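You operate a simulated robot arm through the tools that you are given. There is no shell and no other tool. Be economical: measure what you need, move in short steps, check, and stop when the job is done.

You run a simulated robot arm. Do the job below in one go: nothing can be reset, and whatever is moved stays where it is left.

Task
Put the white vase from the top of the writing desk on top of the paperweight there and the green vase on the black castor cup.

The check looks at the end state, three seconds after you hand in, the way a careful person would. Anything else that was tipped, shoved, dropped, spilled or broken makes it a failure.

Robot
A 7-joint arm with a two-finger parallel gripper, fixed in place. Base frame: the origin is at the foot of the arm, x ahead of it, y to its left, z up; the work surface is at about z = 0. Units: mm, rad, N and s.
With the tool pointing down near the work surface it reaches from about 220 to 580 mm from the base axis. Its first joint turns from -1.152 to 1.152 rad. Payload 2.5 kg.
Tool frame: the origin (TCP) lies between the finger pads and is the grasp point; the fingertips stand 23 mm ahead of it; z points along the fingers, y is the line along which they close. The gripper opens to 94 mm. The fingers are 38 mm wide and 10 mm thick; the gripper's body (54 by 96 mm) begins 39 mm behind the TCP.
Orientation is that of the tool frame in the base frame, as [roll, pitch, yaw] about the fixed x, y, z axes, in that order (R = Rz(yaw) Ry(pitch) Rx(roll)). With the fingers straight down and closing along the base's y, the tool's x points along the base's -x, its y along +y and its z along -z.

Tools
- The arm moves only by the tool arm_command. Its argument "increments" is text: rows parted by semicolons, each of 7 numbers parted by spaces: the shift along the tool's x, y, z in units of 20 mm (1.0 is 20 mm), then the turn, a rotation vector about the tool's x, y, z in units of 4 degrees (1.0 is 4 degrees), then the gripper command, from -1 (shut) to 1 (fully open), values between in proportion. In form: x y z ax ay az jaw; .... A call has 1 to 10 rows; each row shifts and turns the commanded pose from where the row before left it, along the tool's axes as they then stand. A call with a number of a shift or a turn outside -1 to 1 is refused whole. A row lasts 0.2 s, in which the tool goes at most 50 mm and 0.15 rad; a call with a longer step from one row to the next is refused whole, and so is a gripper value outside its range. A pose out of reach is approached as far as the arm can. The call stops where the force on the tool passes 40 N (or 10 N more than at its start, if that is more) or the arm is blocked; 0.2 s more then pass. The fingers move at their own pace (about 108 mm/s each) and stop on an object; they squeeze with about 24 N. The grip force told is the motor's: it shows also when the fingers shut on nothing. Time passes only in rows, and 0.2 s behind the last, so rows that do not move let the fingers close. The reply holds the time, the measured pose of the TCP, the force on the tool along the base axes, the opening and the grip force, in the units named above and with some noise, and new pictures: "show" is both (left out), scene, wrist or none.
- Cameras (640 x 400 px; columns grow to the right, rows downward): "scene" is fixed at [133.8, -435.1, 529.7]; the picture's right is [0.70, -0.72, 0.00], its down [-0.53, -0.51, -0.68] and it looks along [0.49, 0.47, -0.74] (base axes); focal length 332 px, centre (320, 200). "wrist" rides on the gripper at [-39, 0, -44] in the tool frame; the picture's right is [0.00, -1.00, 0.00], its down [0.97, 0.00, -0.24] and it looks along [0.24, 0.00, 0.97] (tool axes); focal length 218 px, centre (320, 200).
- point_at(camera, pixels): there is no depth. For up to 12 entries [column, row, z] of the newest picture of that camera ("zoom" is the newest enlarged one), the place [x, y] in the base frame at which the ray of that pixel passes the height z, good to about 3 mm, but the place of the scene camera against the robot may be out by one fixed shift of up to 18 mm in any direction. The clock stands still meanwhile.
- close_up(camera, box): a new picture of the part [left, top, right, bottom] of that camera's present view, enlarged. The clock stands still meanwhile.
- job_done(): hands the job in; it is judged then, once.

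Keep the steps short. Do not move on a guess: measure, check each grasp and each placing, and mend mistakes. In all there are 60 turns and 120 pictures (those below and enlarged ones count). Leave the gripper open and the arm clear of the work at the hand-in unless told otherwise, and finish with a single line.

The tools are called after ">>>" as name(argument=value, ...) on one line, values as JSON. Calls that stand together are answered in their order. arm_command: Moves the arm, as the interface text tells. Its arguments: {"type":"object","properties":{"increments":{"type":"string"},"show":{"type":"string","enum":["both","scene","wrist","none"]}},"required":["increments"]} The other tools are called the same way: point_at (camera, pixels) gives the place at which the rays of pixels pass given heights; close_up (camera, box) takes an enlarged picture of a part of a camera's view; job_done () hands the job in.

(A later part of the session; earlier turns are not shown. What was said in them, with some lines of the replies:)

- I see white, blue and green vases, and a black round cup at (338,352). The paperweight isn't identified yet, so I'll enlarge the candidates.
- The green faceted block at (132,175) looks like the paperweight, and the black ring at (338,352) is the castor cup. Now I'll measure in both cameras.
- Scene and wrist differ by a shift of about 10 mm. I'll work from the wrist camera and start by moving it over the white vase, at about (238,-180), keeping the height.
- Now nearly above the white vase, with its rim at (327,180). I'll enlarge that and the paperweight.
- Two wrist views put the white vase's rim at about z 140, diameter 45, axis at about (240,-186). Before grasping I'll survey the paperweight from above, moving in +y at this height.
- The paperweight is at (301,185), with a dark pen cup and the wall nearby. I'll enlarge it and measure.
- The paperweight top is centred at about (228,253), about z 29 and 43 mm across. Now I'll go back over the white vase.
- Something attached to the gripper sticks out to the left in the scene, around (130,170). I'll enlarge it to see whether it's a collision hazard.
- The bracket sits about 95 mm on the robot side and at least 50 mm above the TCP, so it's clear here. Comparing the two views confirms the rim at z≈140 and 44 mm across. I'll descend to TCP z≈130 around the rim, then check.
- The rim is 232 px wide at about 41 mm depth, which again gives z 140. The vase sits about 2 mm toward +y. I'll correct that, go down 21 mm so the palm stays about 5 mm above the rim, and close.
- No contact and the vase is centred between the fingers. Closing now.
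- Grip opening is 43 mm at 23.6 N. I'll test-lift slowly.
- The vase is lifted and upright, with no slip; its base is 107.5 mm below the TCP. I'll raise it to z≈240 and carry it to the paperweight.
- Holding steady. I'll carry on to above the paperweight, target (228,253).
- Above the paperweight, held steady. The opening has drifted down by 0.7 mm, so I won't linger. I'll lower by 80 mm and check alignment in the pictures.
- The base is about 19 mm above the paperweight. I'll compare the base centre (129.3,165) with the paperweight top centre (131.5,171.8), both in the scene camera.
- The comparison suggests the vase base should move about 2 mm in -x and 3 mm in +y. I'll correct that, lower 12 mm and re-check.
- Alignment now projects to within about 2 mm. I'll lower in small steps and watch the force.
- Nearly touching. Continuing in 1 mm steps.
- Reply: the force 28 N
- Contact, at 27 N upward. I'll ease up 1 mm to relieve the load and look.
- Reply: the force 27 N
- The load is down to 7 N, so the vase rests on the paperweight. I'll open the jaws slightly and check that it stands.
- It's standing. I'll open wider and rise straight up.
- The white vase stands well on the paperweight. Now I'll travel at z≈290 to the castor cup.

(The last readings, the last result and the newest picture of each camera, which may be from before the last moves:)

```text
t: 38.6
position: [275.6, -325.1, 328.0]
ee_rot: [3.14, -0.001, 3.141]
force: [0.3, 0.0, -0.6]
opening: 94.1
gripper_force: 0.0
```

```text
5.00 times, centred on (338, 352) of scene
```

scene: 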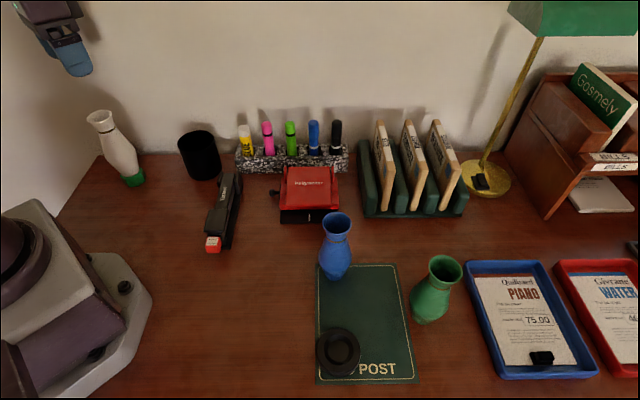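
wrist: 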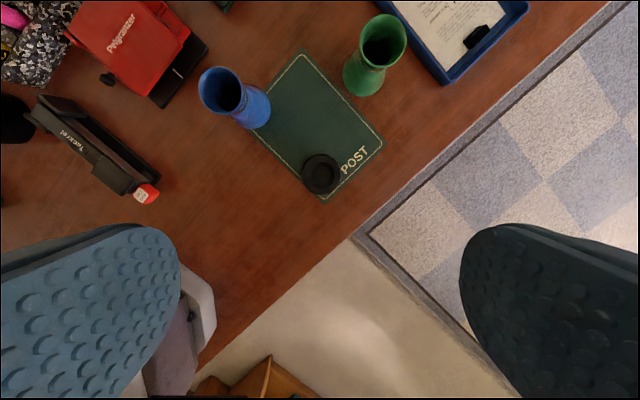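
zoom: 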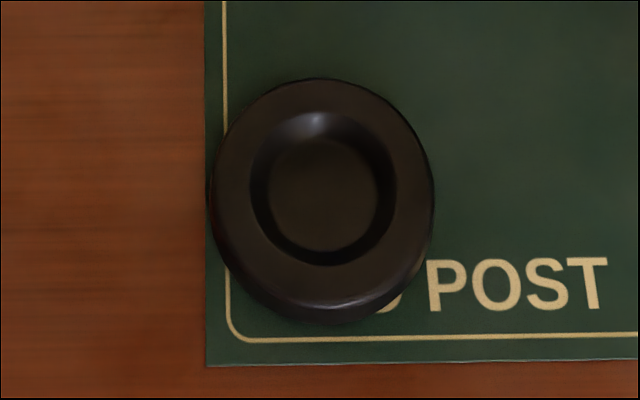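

The cup centre is about (268.5,-327), outer 67 mm, recess 44 mm at the top. Now I'll look at the green vase from closer.

>>> arm_command(increments="-0.9 -0.4 0 0 0 0 1;-0.9 -0.4 0 0 0 0 1;-0.9 -0.4 0 0 0 0 1;-0.9 -0.4 0 0 0 0 1;-0.9 -0.4 0 0 0 0 1;-0.9 -0.4 -0 0 0 0 1;0 0 0 0 0 0 1")

>>> close_up(camera="wrist", box=[270, 90, 390, 210])

>>> close_up(camera="scene", box=[390, 240, 490, 340])

```text
t: 40.2
position: [383.7, -373.6, 330.3]
ee_rot: [-3.141, 0.001, -3.141]
force: [-0.2, 0.3, 0.4]
opening: 94.1
gripper_force: 0.1
```

scene: 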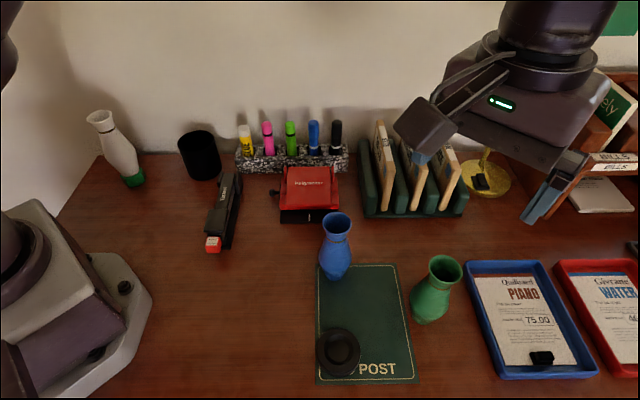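
wrist: 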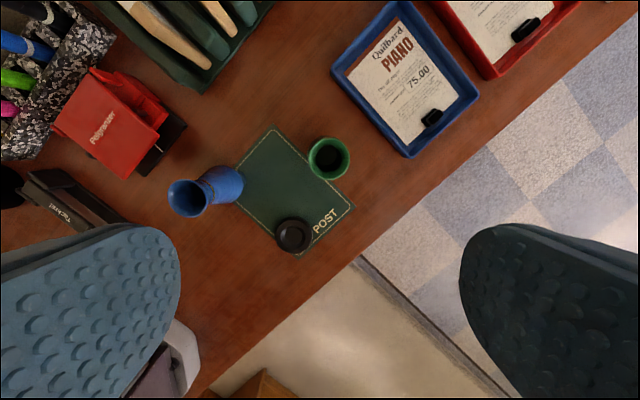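

```text
3.33 times, centred on (330, 150) of wrist
```

zoom: 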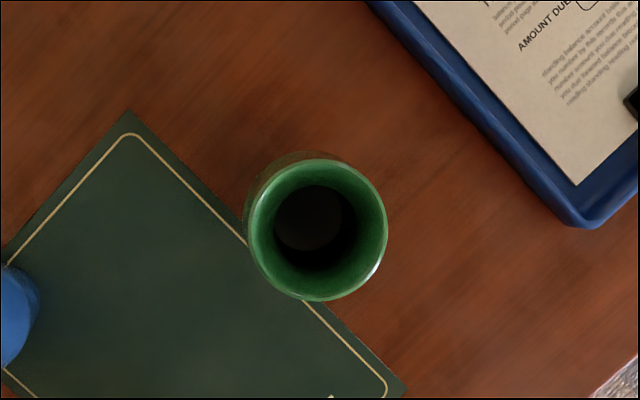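

```text
4.00 times, centred on (440, 290) of scene
```

zoom: 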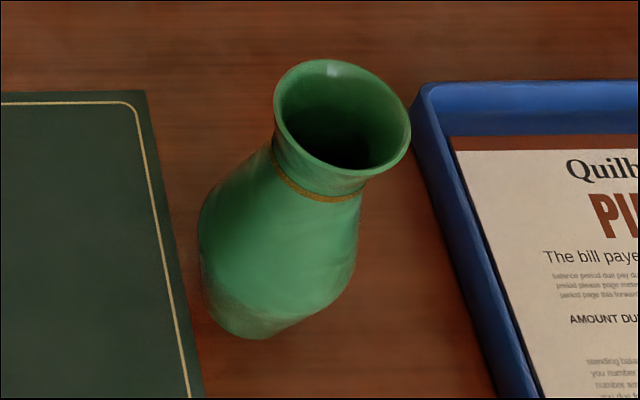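

>>> point_at(camera="wrist", pixels=[[326.3, 159, 130], [326.3, 159, 140], [326.3, 159, 150], [326.3, 159, 140]])

>>> point_at(camera="scene", pixels=[[445, 269, 140], [445.5, 268.5, 140], [424, 318, 0], [338, 352, 12]])

```text
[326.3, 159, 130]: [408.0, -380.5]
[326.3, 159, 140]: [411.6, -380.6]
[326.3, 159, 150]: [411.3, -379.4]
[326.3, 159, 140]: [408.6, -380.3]
```

```text
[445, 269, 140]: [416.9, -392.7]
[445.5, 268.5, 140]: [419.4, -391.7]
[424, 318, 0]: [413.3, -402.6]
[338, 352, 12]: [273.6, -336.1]
```

Green vase axis is at about (410,-381). I'll move over it and down to z≈250.

>>> arm_command(increments="-0.33 -0.09 1 0 0 0 1;-0.33 -0.09 1 0 0 0 1;-0.33 -0.09 1 0 0 0 1;-0.33 -0.09 1 0 0 0 1;0 0 0 0 0 0 1", show="wrist")

>>> close_up(camera="wrist", box=[260, 130, 380, 250])

>>> close_up(camera="scene", box=[380, 80, 640, 340])

```text
t: 41.4
position: [409.6, -380.5, 250.1]
ee_rot: [3.139, 0.0, -3.142]
force: [0.4, 1.0, 0.3]
opening: 94.1
gripper_force: 0.1
```

wrist: 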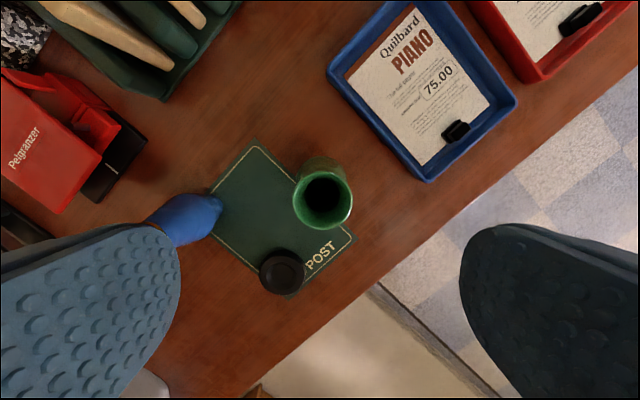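

```text
3.33 times, centred on (320, 190) of wrist
```

zoom: 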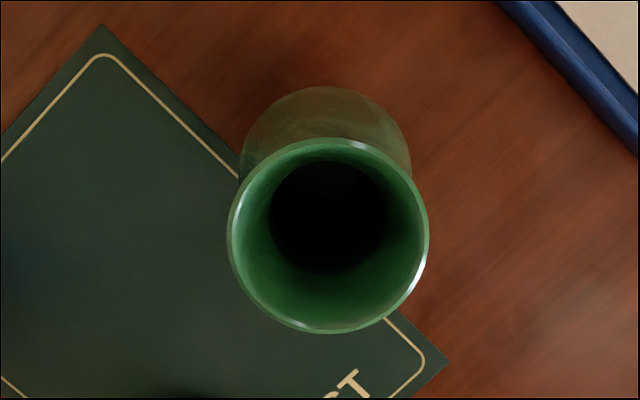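

```text
1.54 times, centred on (510, 210) of scene
```

zoom: 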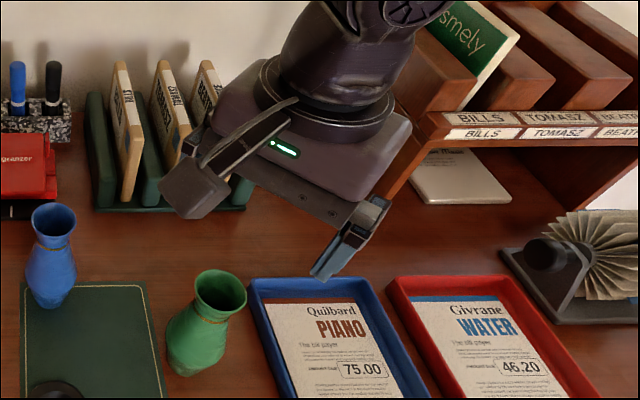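

Green rim centre offset is about 2 mm in -y. I'll descend to z≈130 and check the rim height again.

>>> arm_command(increments="0 -0.1 1 0 0 0 1;0 0 1 0 0 0 1;0 0 1 0 0 0 1;0 0 1 0 0 0 1;0 0 1 0 0 0 1;0 0 0.9 0 0 0 1;0 0 0 0 0 0 1", show="wrist")

>>> close_up(camera="scene", box=[380, 180, 540, 340])

```text
t: 43.0
position: [408.3, -385.2, 129.5]
ee_rot: [-3.141, -0.001, -3.141]
force: [-0.7, 0.0, 0.1]
opening: 93.9
gripper_force: 0.1
```

wrist: 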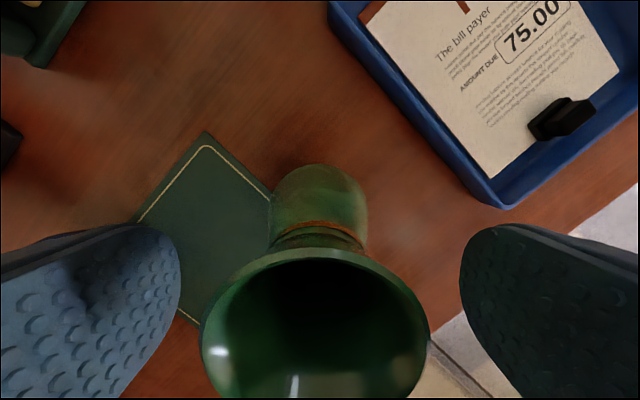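

```text
2.50 times, centred on (460, 260) of scene
```

zoom: 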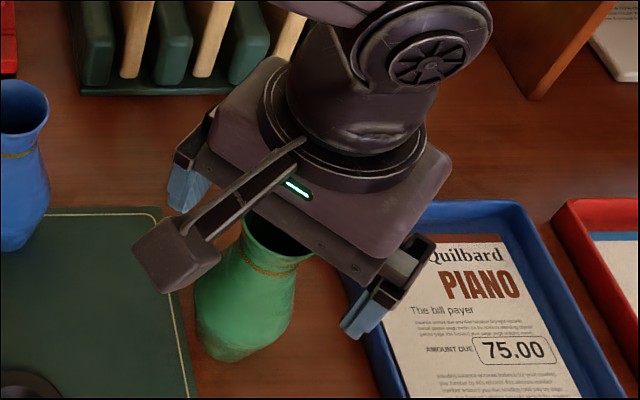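

The rim is 228 px wide, so the same height as the white one. The vase sits about 2 mm further in +x. I'll adjust, go down about 22 mm, and close if there's no contact.

>>> arm_command(increments="-0.1 0.05 0.55 0 0 0 1;0 0 0.53 0 0 0 1;0 0 0 0 0 0 1", show="wrist")

```text
t: 43.8
position: [411.4, -384.1, 110.1]
ee_rot: [-3.141, 0.0, -3.141]
force: [0.0, 0.5, 0.0]
opening: 94.2
gripper_force: 0.0
```

wrist: 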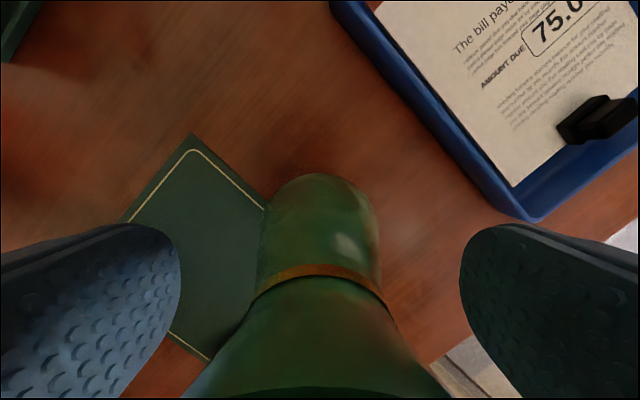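

No contact. I'll go 3 mm lower to match the earlier grasp, then close.

>>> arm_command(increments="0 0 0.15 0 0 0 1;0 0 0 0 0 0 0.2;0 0 0 0 0 0 -1;0 0 0 0 0 0 -1;0 0 0 0 0 0 -1", show="wrist")

```text
t: 45.0
position: [411.5, -383.3, 107.3]
ee_rot: [-3.141, 0.0, 3.141]
force: [-0.1, -1.2, 2.3]
opening: 43.0
gripper_force: 24.2
```

wrist: 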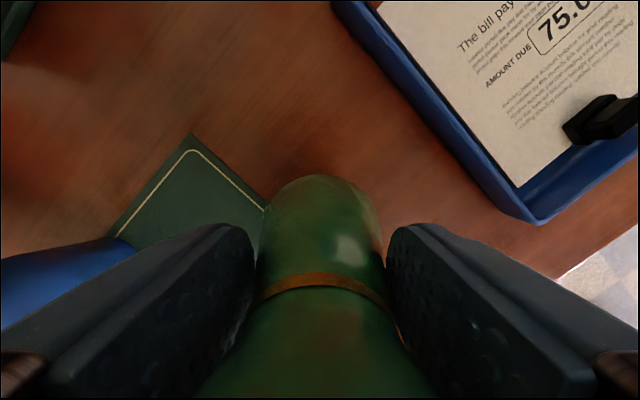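

Gripped at 43.0 mm. Lifting slowly, then checking.

>>> arm_command(increments="0 0 -0.3 0 0 0 -1;0 0 -0.5 0 0 0 -1;0 0 -0.7 0 0 0 -1;0 0 -1 0 0 0 -1;0 0 -1 0 0 0 -1;0 0 0 0 0 0 -1")

```text
t: 46.4
position: [412.4, -382.3, 179.6]
ee_rot: [-3.141, -0.001, -3.14]
force: [-0.7, -0.4, -1.8]
opening: 43.1
gripper_force: 24.2
```

scene: 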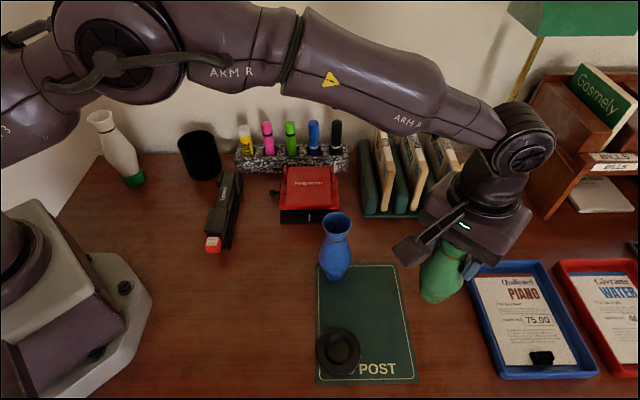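
wrist: 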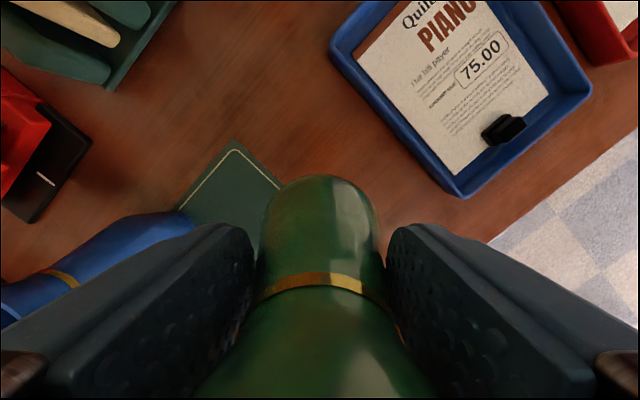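

Lifted cleanly, with its base about 72 mm up. I'll move over the cup, target (268.5,-327).

>>> arm_command(increments="0.9 0.35 0 0 0 0 -1;0.9 0.35 0 0 0 0 -1;0.9 0.35 0 0 0 0 -1;0.9 0.35 0 0 0 0 -1;0.9 0.35 0 0 0 0 -1;0.9 0.35 0 0 0 0 -1;0.9 0.35 0 0 0 0 -1;0.8 0.3 0 0 0 0 -1;0 0 0 0 0 0 -1;0 0 0 0 0 0 -1", show="both")

>>> close_up(camera="scene", box=[270, 250, 410, 390])

```text
t: 48.6
position: [268.8, -326.6, 175.7]
ee_rot: [-3.141, 0.001, 3.141]
force: [0.3, -0.1, -1.9]
opening: 43.2
gripper_force: 24.6
```

scene: 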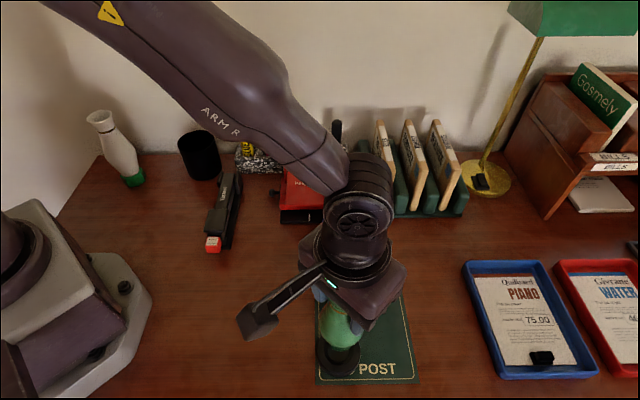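
wrist: 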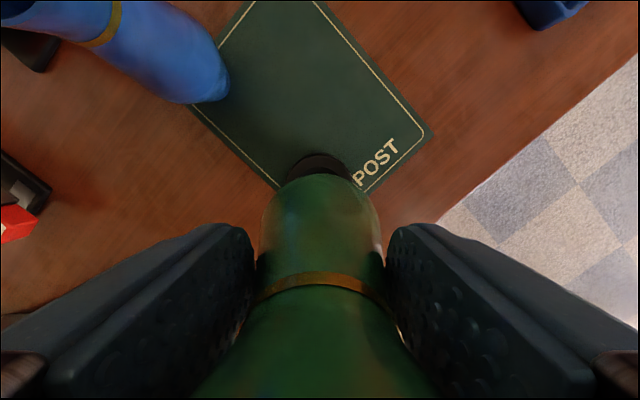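

```text
2.86 times, centred on (340, 320) of scene
```

zoom: 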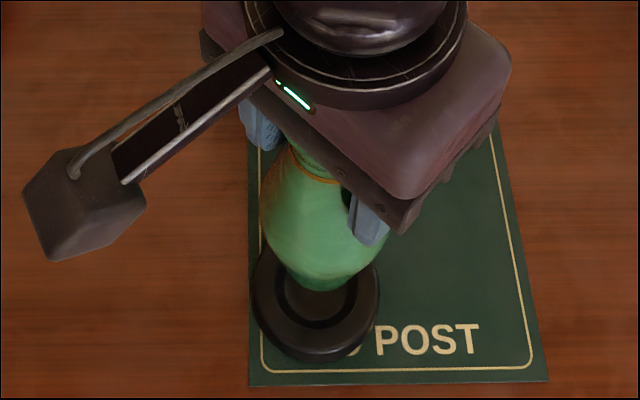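

Lower 40 mm and check the alignment in both views.

>>> arm_command(increments="0 0 1 0 0 0 -1;0 0 1 0 0 0 -1;0 0 0 0 0 0 -1", show="none")

>>> close_up(camera="scene", box=[298, 312, 378, 392])

>>> close_up(camera="wrist", box=[240, 110, 400, 270])

```text
t: 49.4
position: [268.1, -328.3, 137.1]
ee_rot: [-3.141, 0.0, -3.141]
force: [-0.7, 0.9, -2.0]
opening: 42.9
gripper_force: 23.7
```

```text
5.00 times, centred on (338, 352) of scene
```

zoom: 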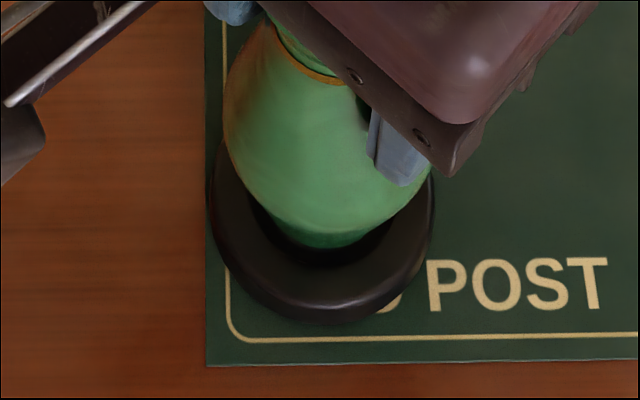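

```text
2.50 times, centred on (320, 190) of wrist
```

zoom: 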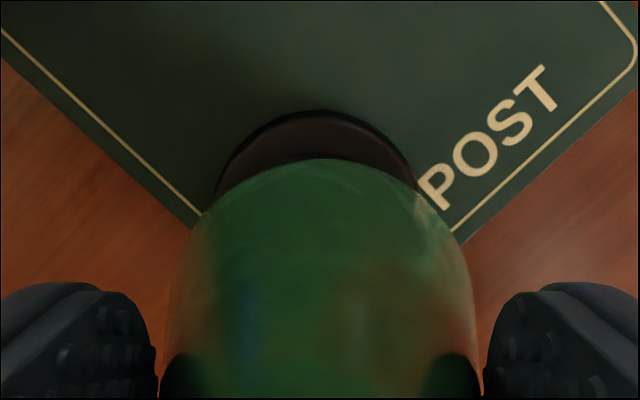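

The wrist view puts the cup centred within about 1 mm of the TCP. The scene view suggests the base sits a little toward -x/-y. I'll nudge +2 in x and +1.5 in y, lower 8 mm, and look again.

>>> arm_command(increments="-0.1 0.08 0.2 0 0 0 -1;0 0 0.2 0 0 0 -1;0 0 0 0 0 0 -1", show="none")

>>> close_up(camera="scene", box=[308, 322, 368, 382])

>>> close_up(camera="wrist", box=[240, 110, 400, 270])

```text
t: 50.2
position: [270.6, -325.2, 128.6]
ee_rot: [3.141, 0.002, 3.141]
force: [0.2, 0.0, -2.3]
opening: 43.1
gripper_force: 24.1
```

```text
6.67 times, centred on (338, 352) of scene
```

zoom: 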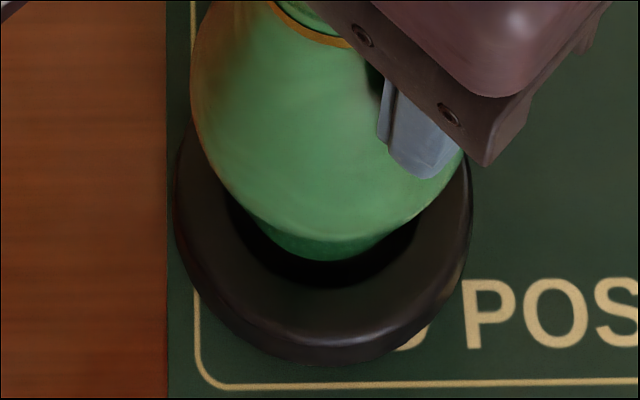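

```text
2.50 times, centred on (320, 190) of wrist
```

zoom: 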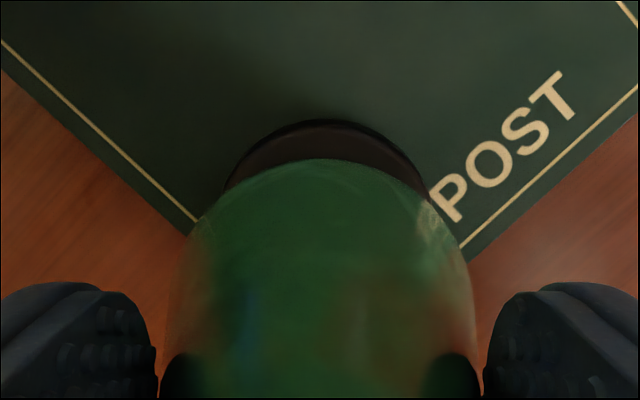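

The near-edge gap projects to about 2.6 mm, as expected for a centred base. A small compromise nudge of -0.7 in x and -0.8 in y, then I'll lower in small steps while watching force.

>>> arm_command(increments="0.035 -0.04 0.1 0 0 0 -1;0 0 0.15 0 0 0 -1;0 0 0.1 0 0 0 -1;0 0 0 0 0 0 -1", show="none")

>>> close_up(camera="scene", box=[308, 322, 368, 382])

```text
t: 51.2
position: [270.6, -326.8, 125.2]
ee_rot: [-3.137, 0.004, 3.142]
force: [-4.5, 3.3, 32.7]
opening: 43.2
gripper_force: 23.5
```

```text
6.67 times, centred on (338, 352) of scene
```

zoom: 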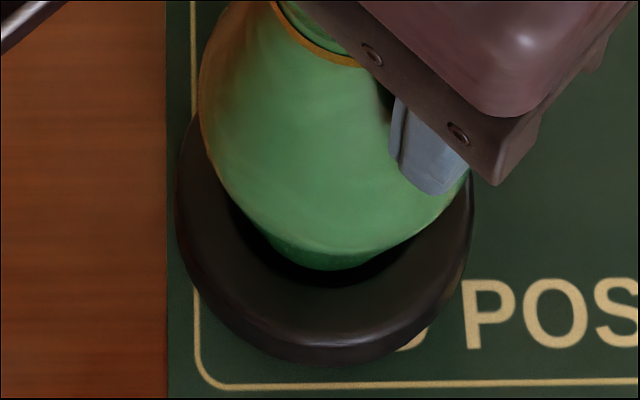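

Contact at TCP z 125, with the force pushing the vase toward -x/+y, so it's catching the edge on the +x side. That matches it sitting slightly right in the scene. I'll raise 4 mm, shift -2.2 in x and +0.6 in y, and check.

>>> arm_command(increments="0 0 -0.2 0 0 0 -1;0 0 -0.15 0 0 0 -1;0.11 0.03 0 0 0 0 -1;0 0 0 0 0 0 -1", show="wrist")

>>> close_up(camera="scene", box=[308, 322, 368, 382])

>>> close_up(camera="wrist", box=[240, 110, 400, 270])

```text
t: 52.2
position: [267.5, -324.8, 129.1]
ee_rot: [3.139, -0.001, 3.141]
force: [-0.6, 0.5, -1.5]
opening: 43.0
gripper_force: 24.1
```

wrist: 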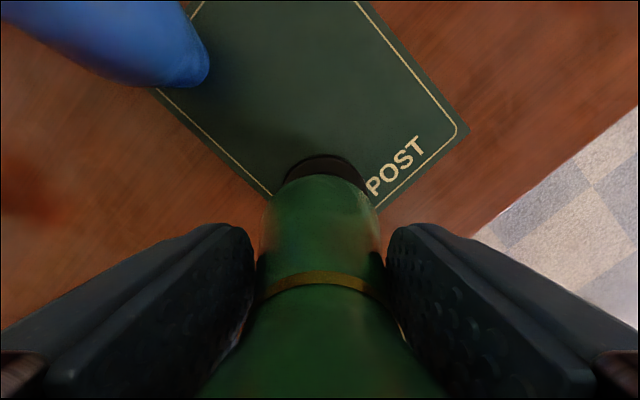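

```text
6.67 times, centred on (338, 352) of scene
```

zoom: 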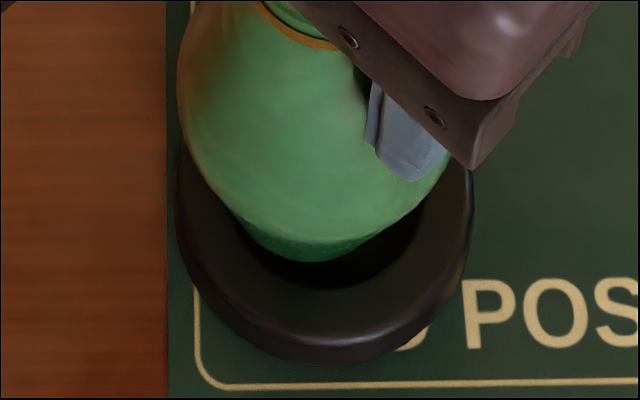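

```text
2.50 times, centred on (320, 190) of wrist
```

zoom: 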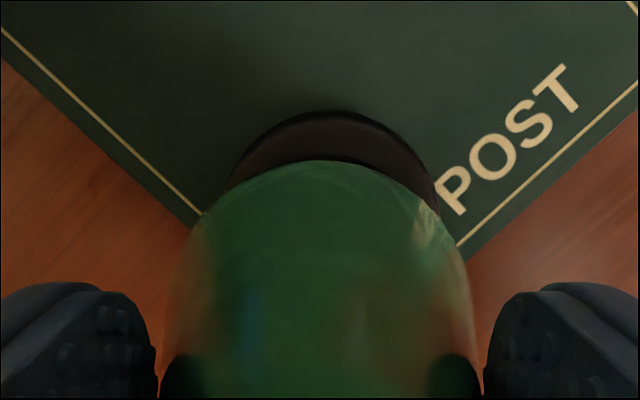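

The wrist crescent shows the cup centre about 3 mm in -y of the vase, and the scene agrees the vase is now slightly left. I'll shift -2.7 in y, then lower gently.

>>> arm_command(increments="0 -0.135 0 0 0 0 -1;0 0 0.1 0 0 0 -1;0 0 0 0 0 0 -1", show="none")

>>> close_up(camera="scene", box=[308, 322, 368, 382])

>>> close_up(camera="wrist", box=[240, 110, 400, 270])

```text
t: 53.0
position: [268.6, -327.5, 127.6]
ee_rot: [3.141, 0.0, -3.141]
force: [-0.3, -0.2, -1.5]
opening: 42.8
gripper_force: 24.3
```

```text
6.67 times, centred on (338, 352) of scene
```

zoom: 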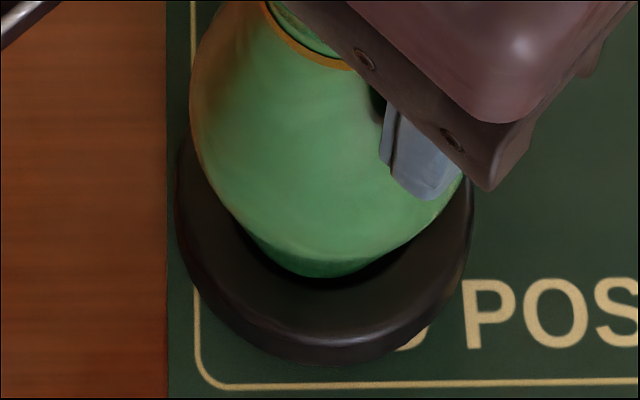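

```text
2.50 times, centred on (320, 190) of wrist
```

zoom: 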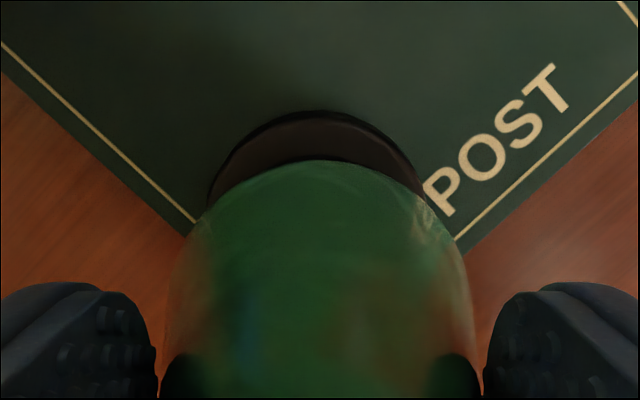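

Now centred in the wrist view, with about 2 mm near gap in the scene. I'll nudge +0.6 in x and lower in 1 mm steps.

>>> arm_command(increments="-0.03 0 0.05 0 0 0 -1;0 0 0.05 0 0 0 -1;0 0 0 0 0 0 -1", show="none")

>>> arm_command(increments="0 0 0.05 0 0 0 -1;0 0 0.05 0 0 0 -1;0 0 0 0 0 0 -1", show="none")

```text
t: 53.8
position: [268.7, -326.9, 125.6]
ee_rot: [-3.139, -0.003, -3.141]
force: [0.4, 0.1, -0.9]
opening: 43.0
gripper_force: 24.2
```

```text
t: 54.6
position: [268.9, -329.4, 124.3]
ee_rot: [-3.138, 0.001, -3.14]
force: [-6.0, 5.0, 33.0]
opening: 42.9
gripper_force: 24.6
```

>>> arm_command(increments="0 0 -0.05 0 0 0 -1;0 0 0 0 0 0 -1", show="both")

>>> close_up(camera="scene", box=[318, 342, 358, 372])

```text
t: 55.2
position: [269.0, -328.8, 124.2]
ee_rot: [-3.139, 0.002, -3.141]
force: [-2.0, -2.4, 22.8]
opening: 43.2
gripper_force: 23.5
```

scene: 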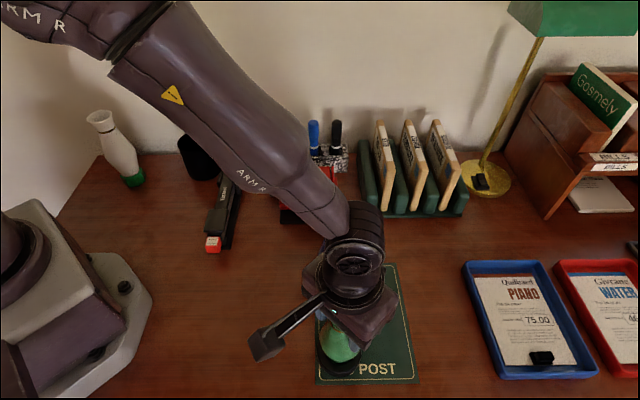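
wrist: 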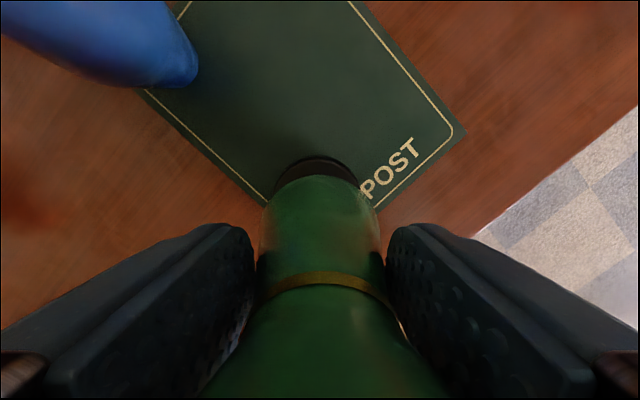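

```text
13.33 times, centred on (338, 357) of scene
```

zoom: 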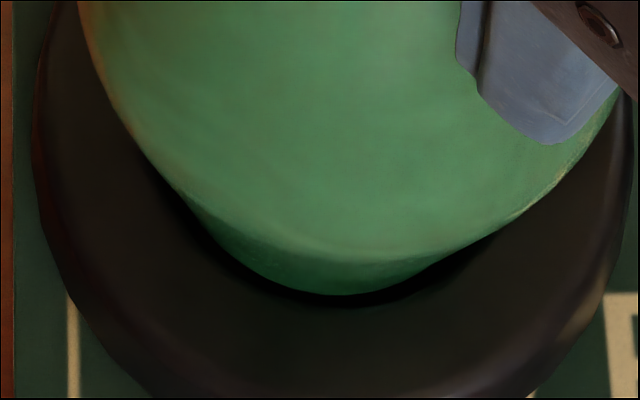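

The base sits inside the recess rim, with a dark ring visible around it. I'll ease the load before releasing.

>>> arm_command(increments="0 0 -0.04 0 0 0 -1;0 0 0 0 0 0 -1", show="none")

```text
t: 55.8
position: [269.1, -327.5, 125.2]
ee_rot: [-3.139, 0.002, -3.141]
force: [4.1, -1.9, 11.8]
opening: 43.1
gripper_force: 24.1
```

Load is 12 N. I'll open only a few mm so the vase stays caged and see whether it stands.

>>> arm_command(increments="0 0 0 0 0 0 0;0 0 0 0 0 0 0;0 0 0 0 0 0 0", show="wrist")

>>> close_up(camera="scene", box=[308, 302, 388, 382])

```text
t: 56.6
position: [267.8, -328.8, 125.4]
ee_rot: [-3.141, 0.001, 3.141]
force: [-0.2, -0.1, 0.0]
opening: 47.0
gripper_force: 0.1
```

wrist: 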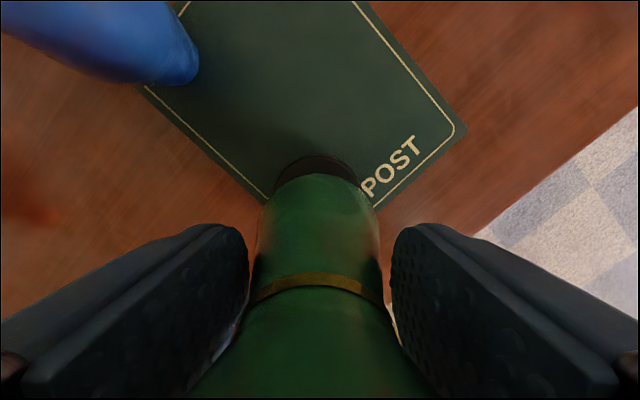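

```text
5.00 times, centred on (348, 342) of scene
```

zoom: 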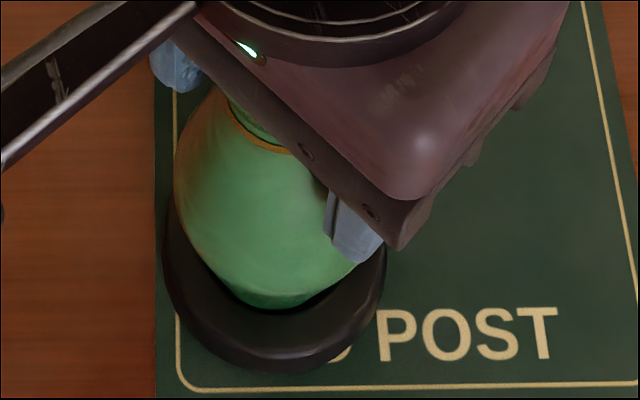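

The vase shifted about 1 mm toward the left finger. I'll open a little more and see whether it follows (leaning) or stays (settled).

>>> arm_command(increments="0 0 0 0 0 0 0.15;0 0 0 0 0 0 0.15;0 0 0 0 0 0 0.15", show="wrist")

>>> close_up(camera="scene", box=[308, 302, 388, 382])

```text
t: 57.4
position: [266.7, -329.0, 125.7]
ee_rot: [3.14, -0.001, 3.142]
force: [-0.8, -0.1, -0.7]
opening: 54.2
gripper_force: 0.0
```

wrist: 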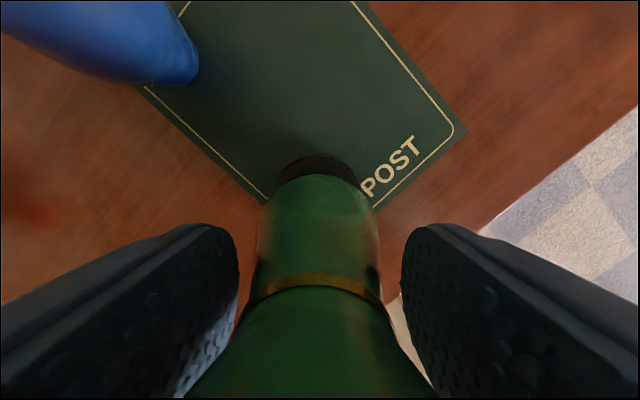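

```text
5.00 times, centred on (348, 342) of scene
```

zoom: 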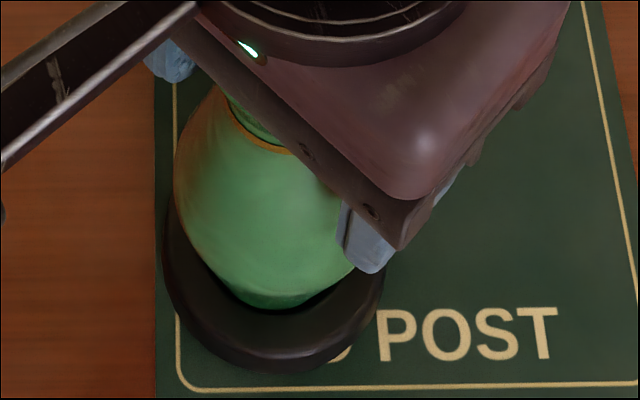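

It didn't follow, so it stands free. I'll open fully, rise straight up and inspect.

>>> arm_command(increments="0 0 0 0 0 0 1;0 0 0 0 0 0 1;0 0 -0.5 0 0 0 1;0 0 -1 0 0 0 1;0 0 -1 0 0 0 1;0 0 -1 0 0 0 1;0 0 -1 0 0 0 1;0 0 -1 0 0 0 1;0 0 -1 0 0 0 1;0 0 -1 0 0 0 1")

>>> close_up(camera="scene", box=[288, 262, 408, 392])

>>> close_up(camera="wrist", box=[260, 130, 380, 250])

```text
t: 59.6
position: [269.2, -327.8, 273.2]
ee_rot: [3.141, -0.001, -3.14]
force: [0.4, 0.8, 1.6]
opening: 94.3
gripper_force: 0.1
```

scene: 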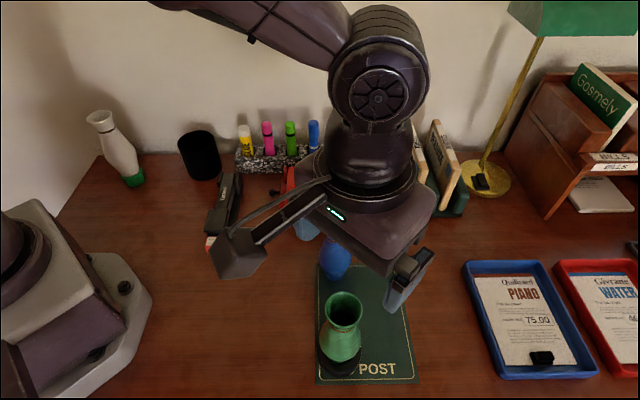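
wrist: 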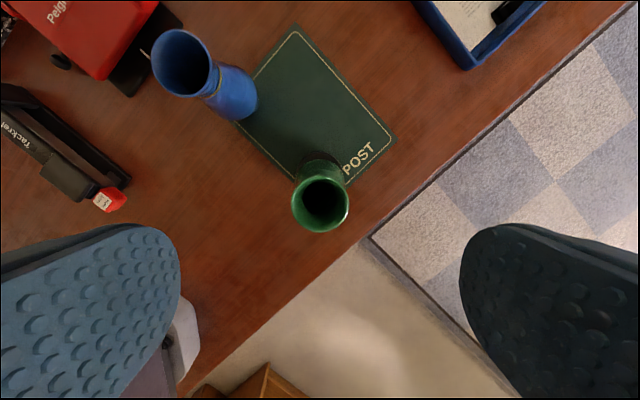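

```text
3.08 times, centred on (348, 327) of scene
```

zoom: 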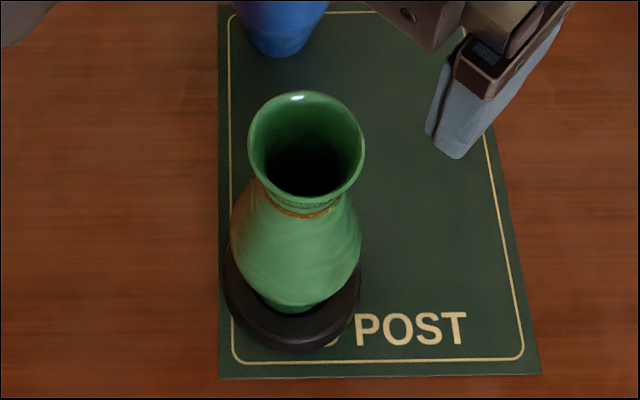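

```text
3.33 times, centred on (320, 190) of wrist
```

zoom: 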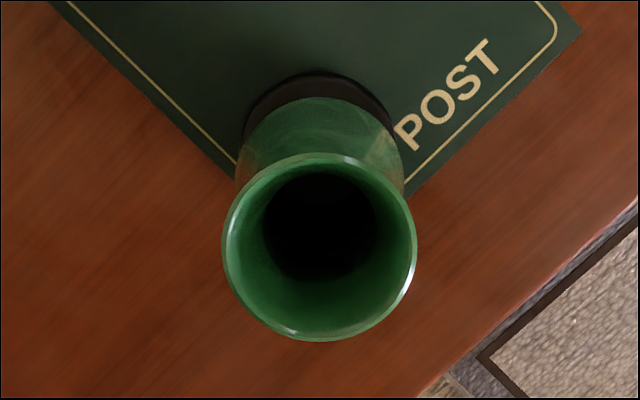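

Standing. I'll check verticality numerically by comparing the rim centre with the cup centre.

>>> point_at(camera="scene", pixels=[[343.5, 309.1, 157], [343.5, 309.1, 150], [338.6, 349.6, 18], [338.6, 349.6, 12]])

>>> close_up(camera="scene", box=[308, 332, 368, 382])

>>> point_at(camera="wrist", pixels=[[319.7, 207, 157], [319.7, 207, 150]])

```text
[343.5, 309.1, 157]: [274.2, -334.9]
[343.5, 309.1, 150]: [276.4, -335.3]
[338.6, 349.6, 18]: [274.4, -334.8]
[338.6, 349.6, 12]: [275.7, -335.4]
```

```text
8.00 times, centred on (338, 357) of scene
```

zoom: 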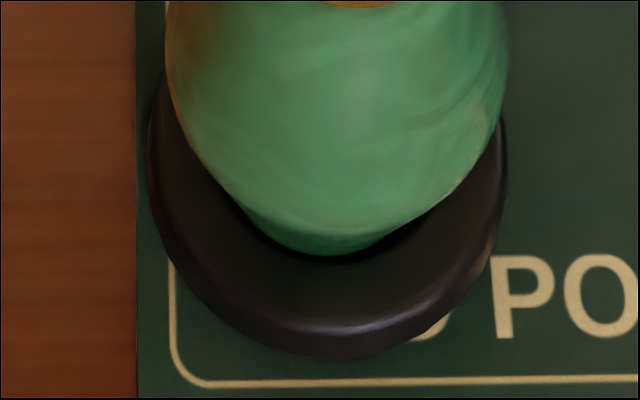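

```text
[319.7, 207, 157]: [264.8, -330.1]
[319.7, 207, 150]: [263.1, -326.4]
```

The scene puts the rim within about 1 mm of directly above the cup centre, so it's upright and centred. I'll raise the arm clear and take a last look at everything.

>>> arm_command(increments="0 0 -1 0 0 0 1;0 0 -1 0 0 0 1;0 0 -1 0 0 0 1;0 1 0 0 0 0 1;0 1 0 0 0 0 1;0 1 0 0 0 0 1;0 1 0 0 0 0 1;0 1 0 0 0 0 1;0 1 0 0 0 0 1;0 0 0 0 0 0 1")

>>> close_up(camera="scene", box=[70, 90, 190, 200])

```text
t: 61.8
position: [266.6, -208.6, 333.8]
ee_rot: [-3.141, -0.001, -3.141]
force: [0.0, -0.5, 0.7]
opening: 94.2
gripper_force: 0.0
```

scene: 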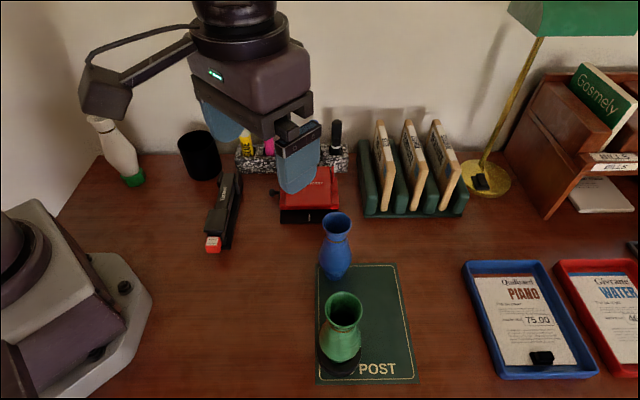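
wrist: 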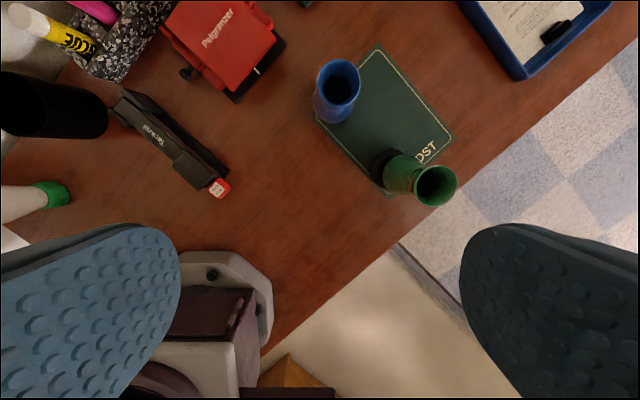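

```text
3.64 times, centred on (130, 145) of scene
```

zoom: 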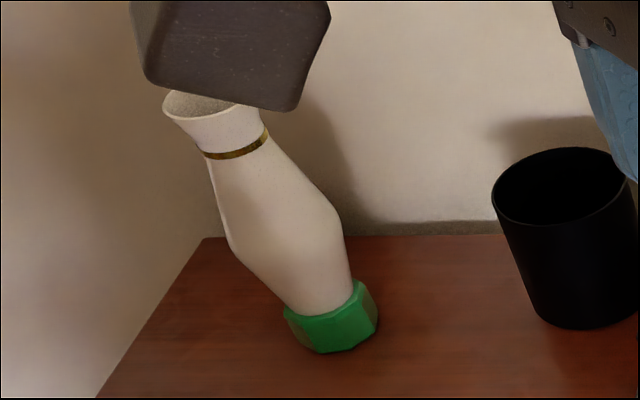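

Both vases stand where they should, everything else looks undisturbed, and the gripper is open and clear. Handing in.

>>> job_done()

```text
The job is handed in.
```

The white vase stands on the green paperweight and the green vase stands in the black castor cup; nothing else looked disturbed at the last check.
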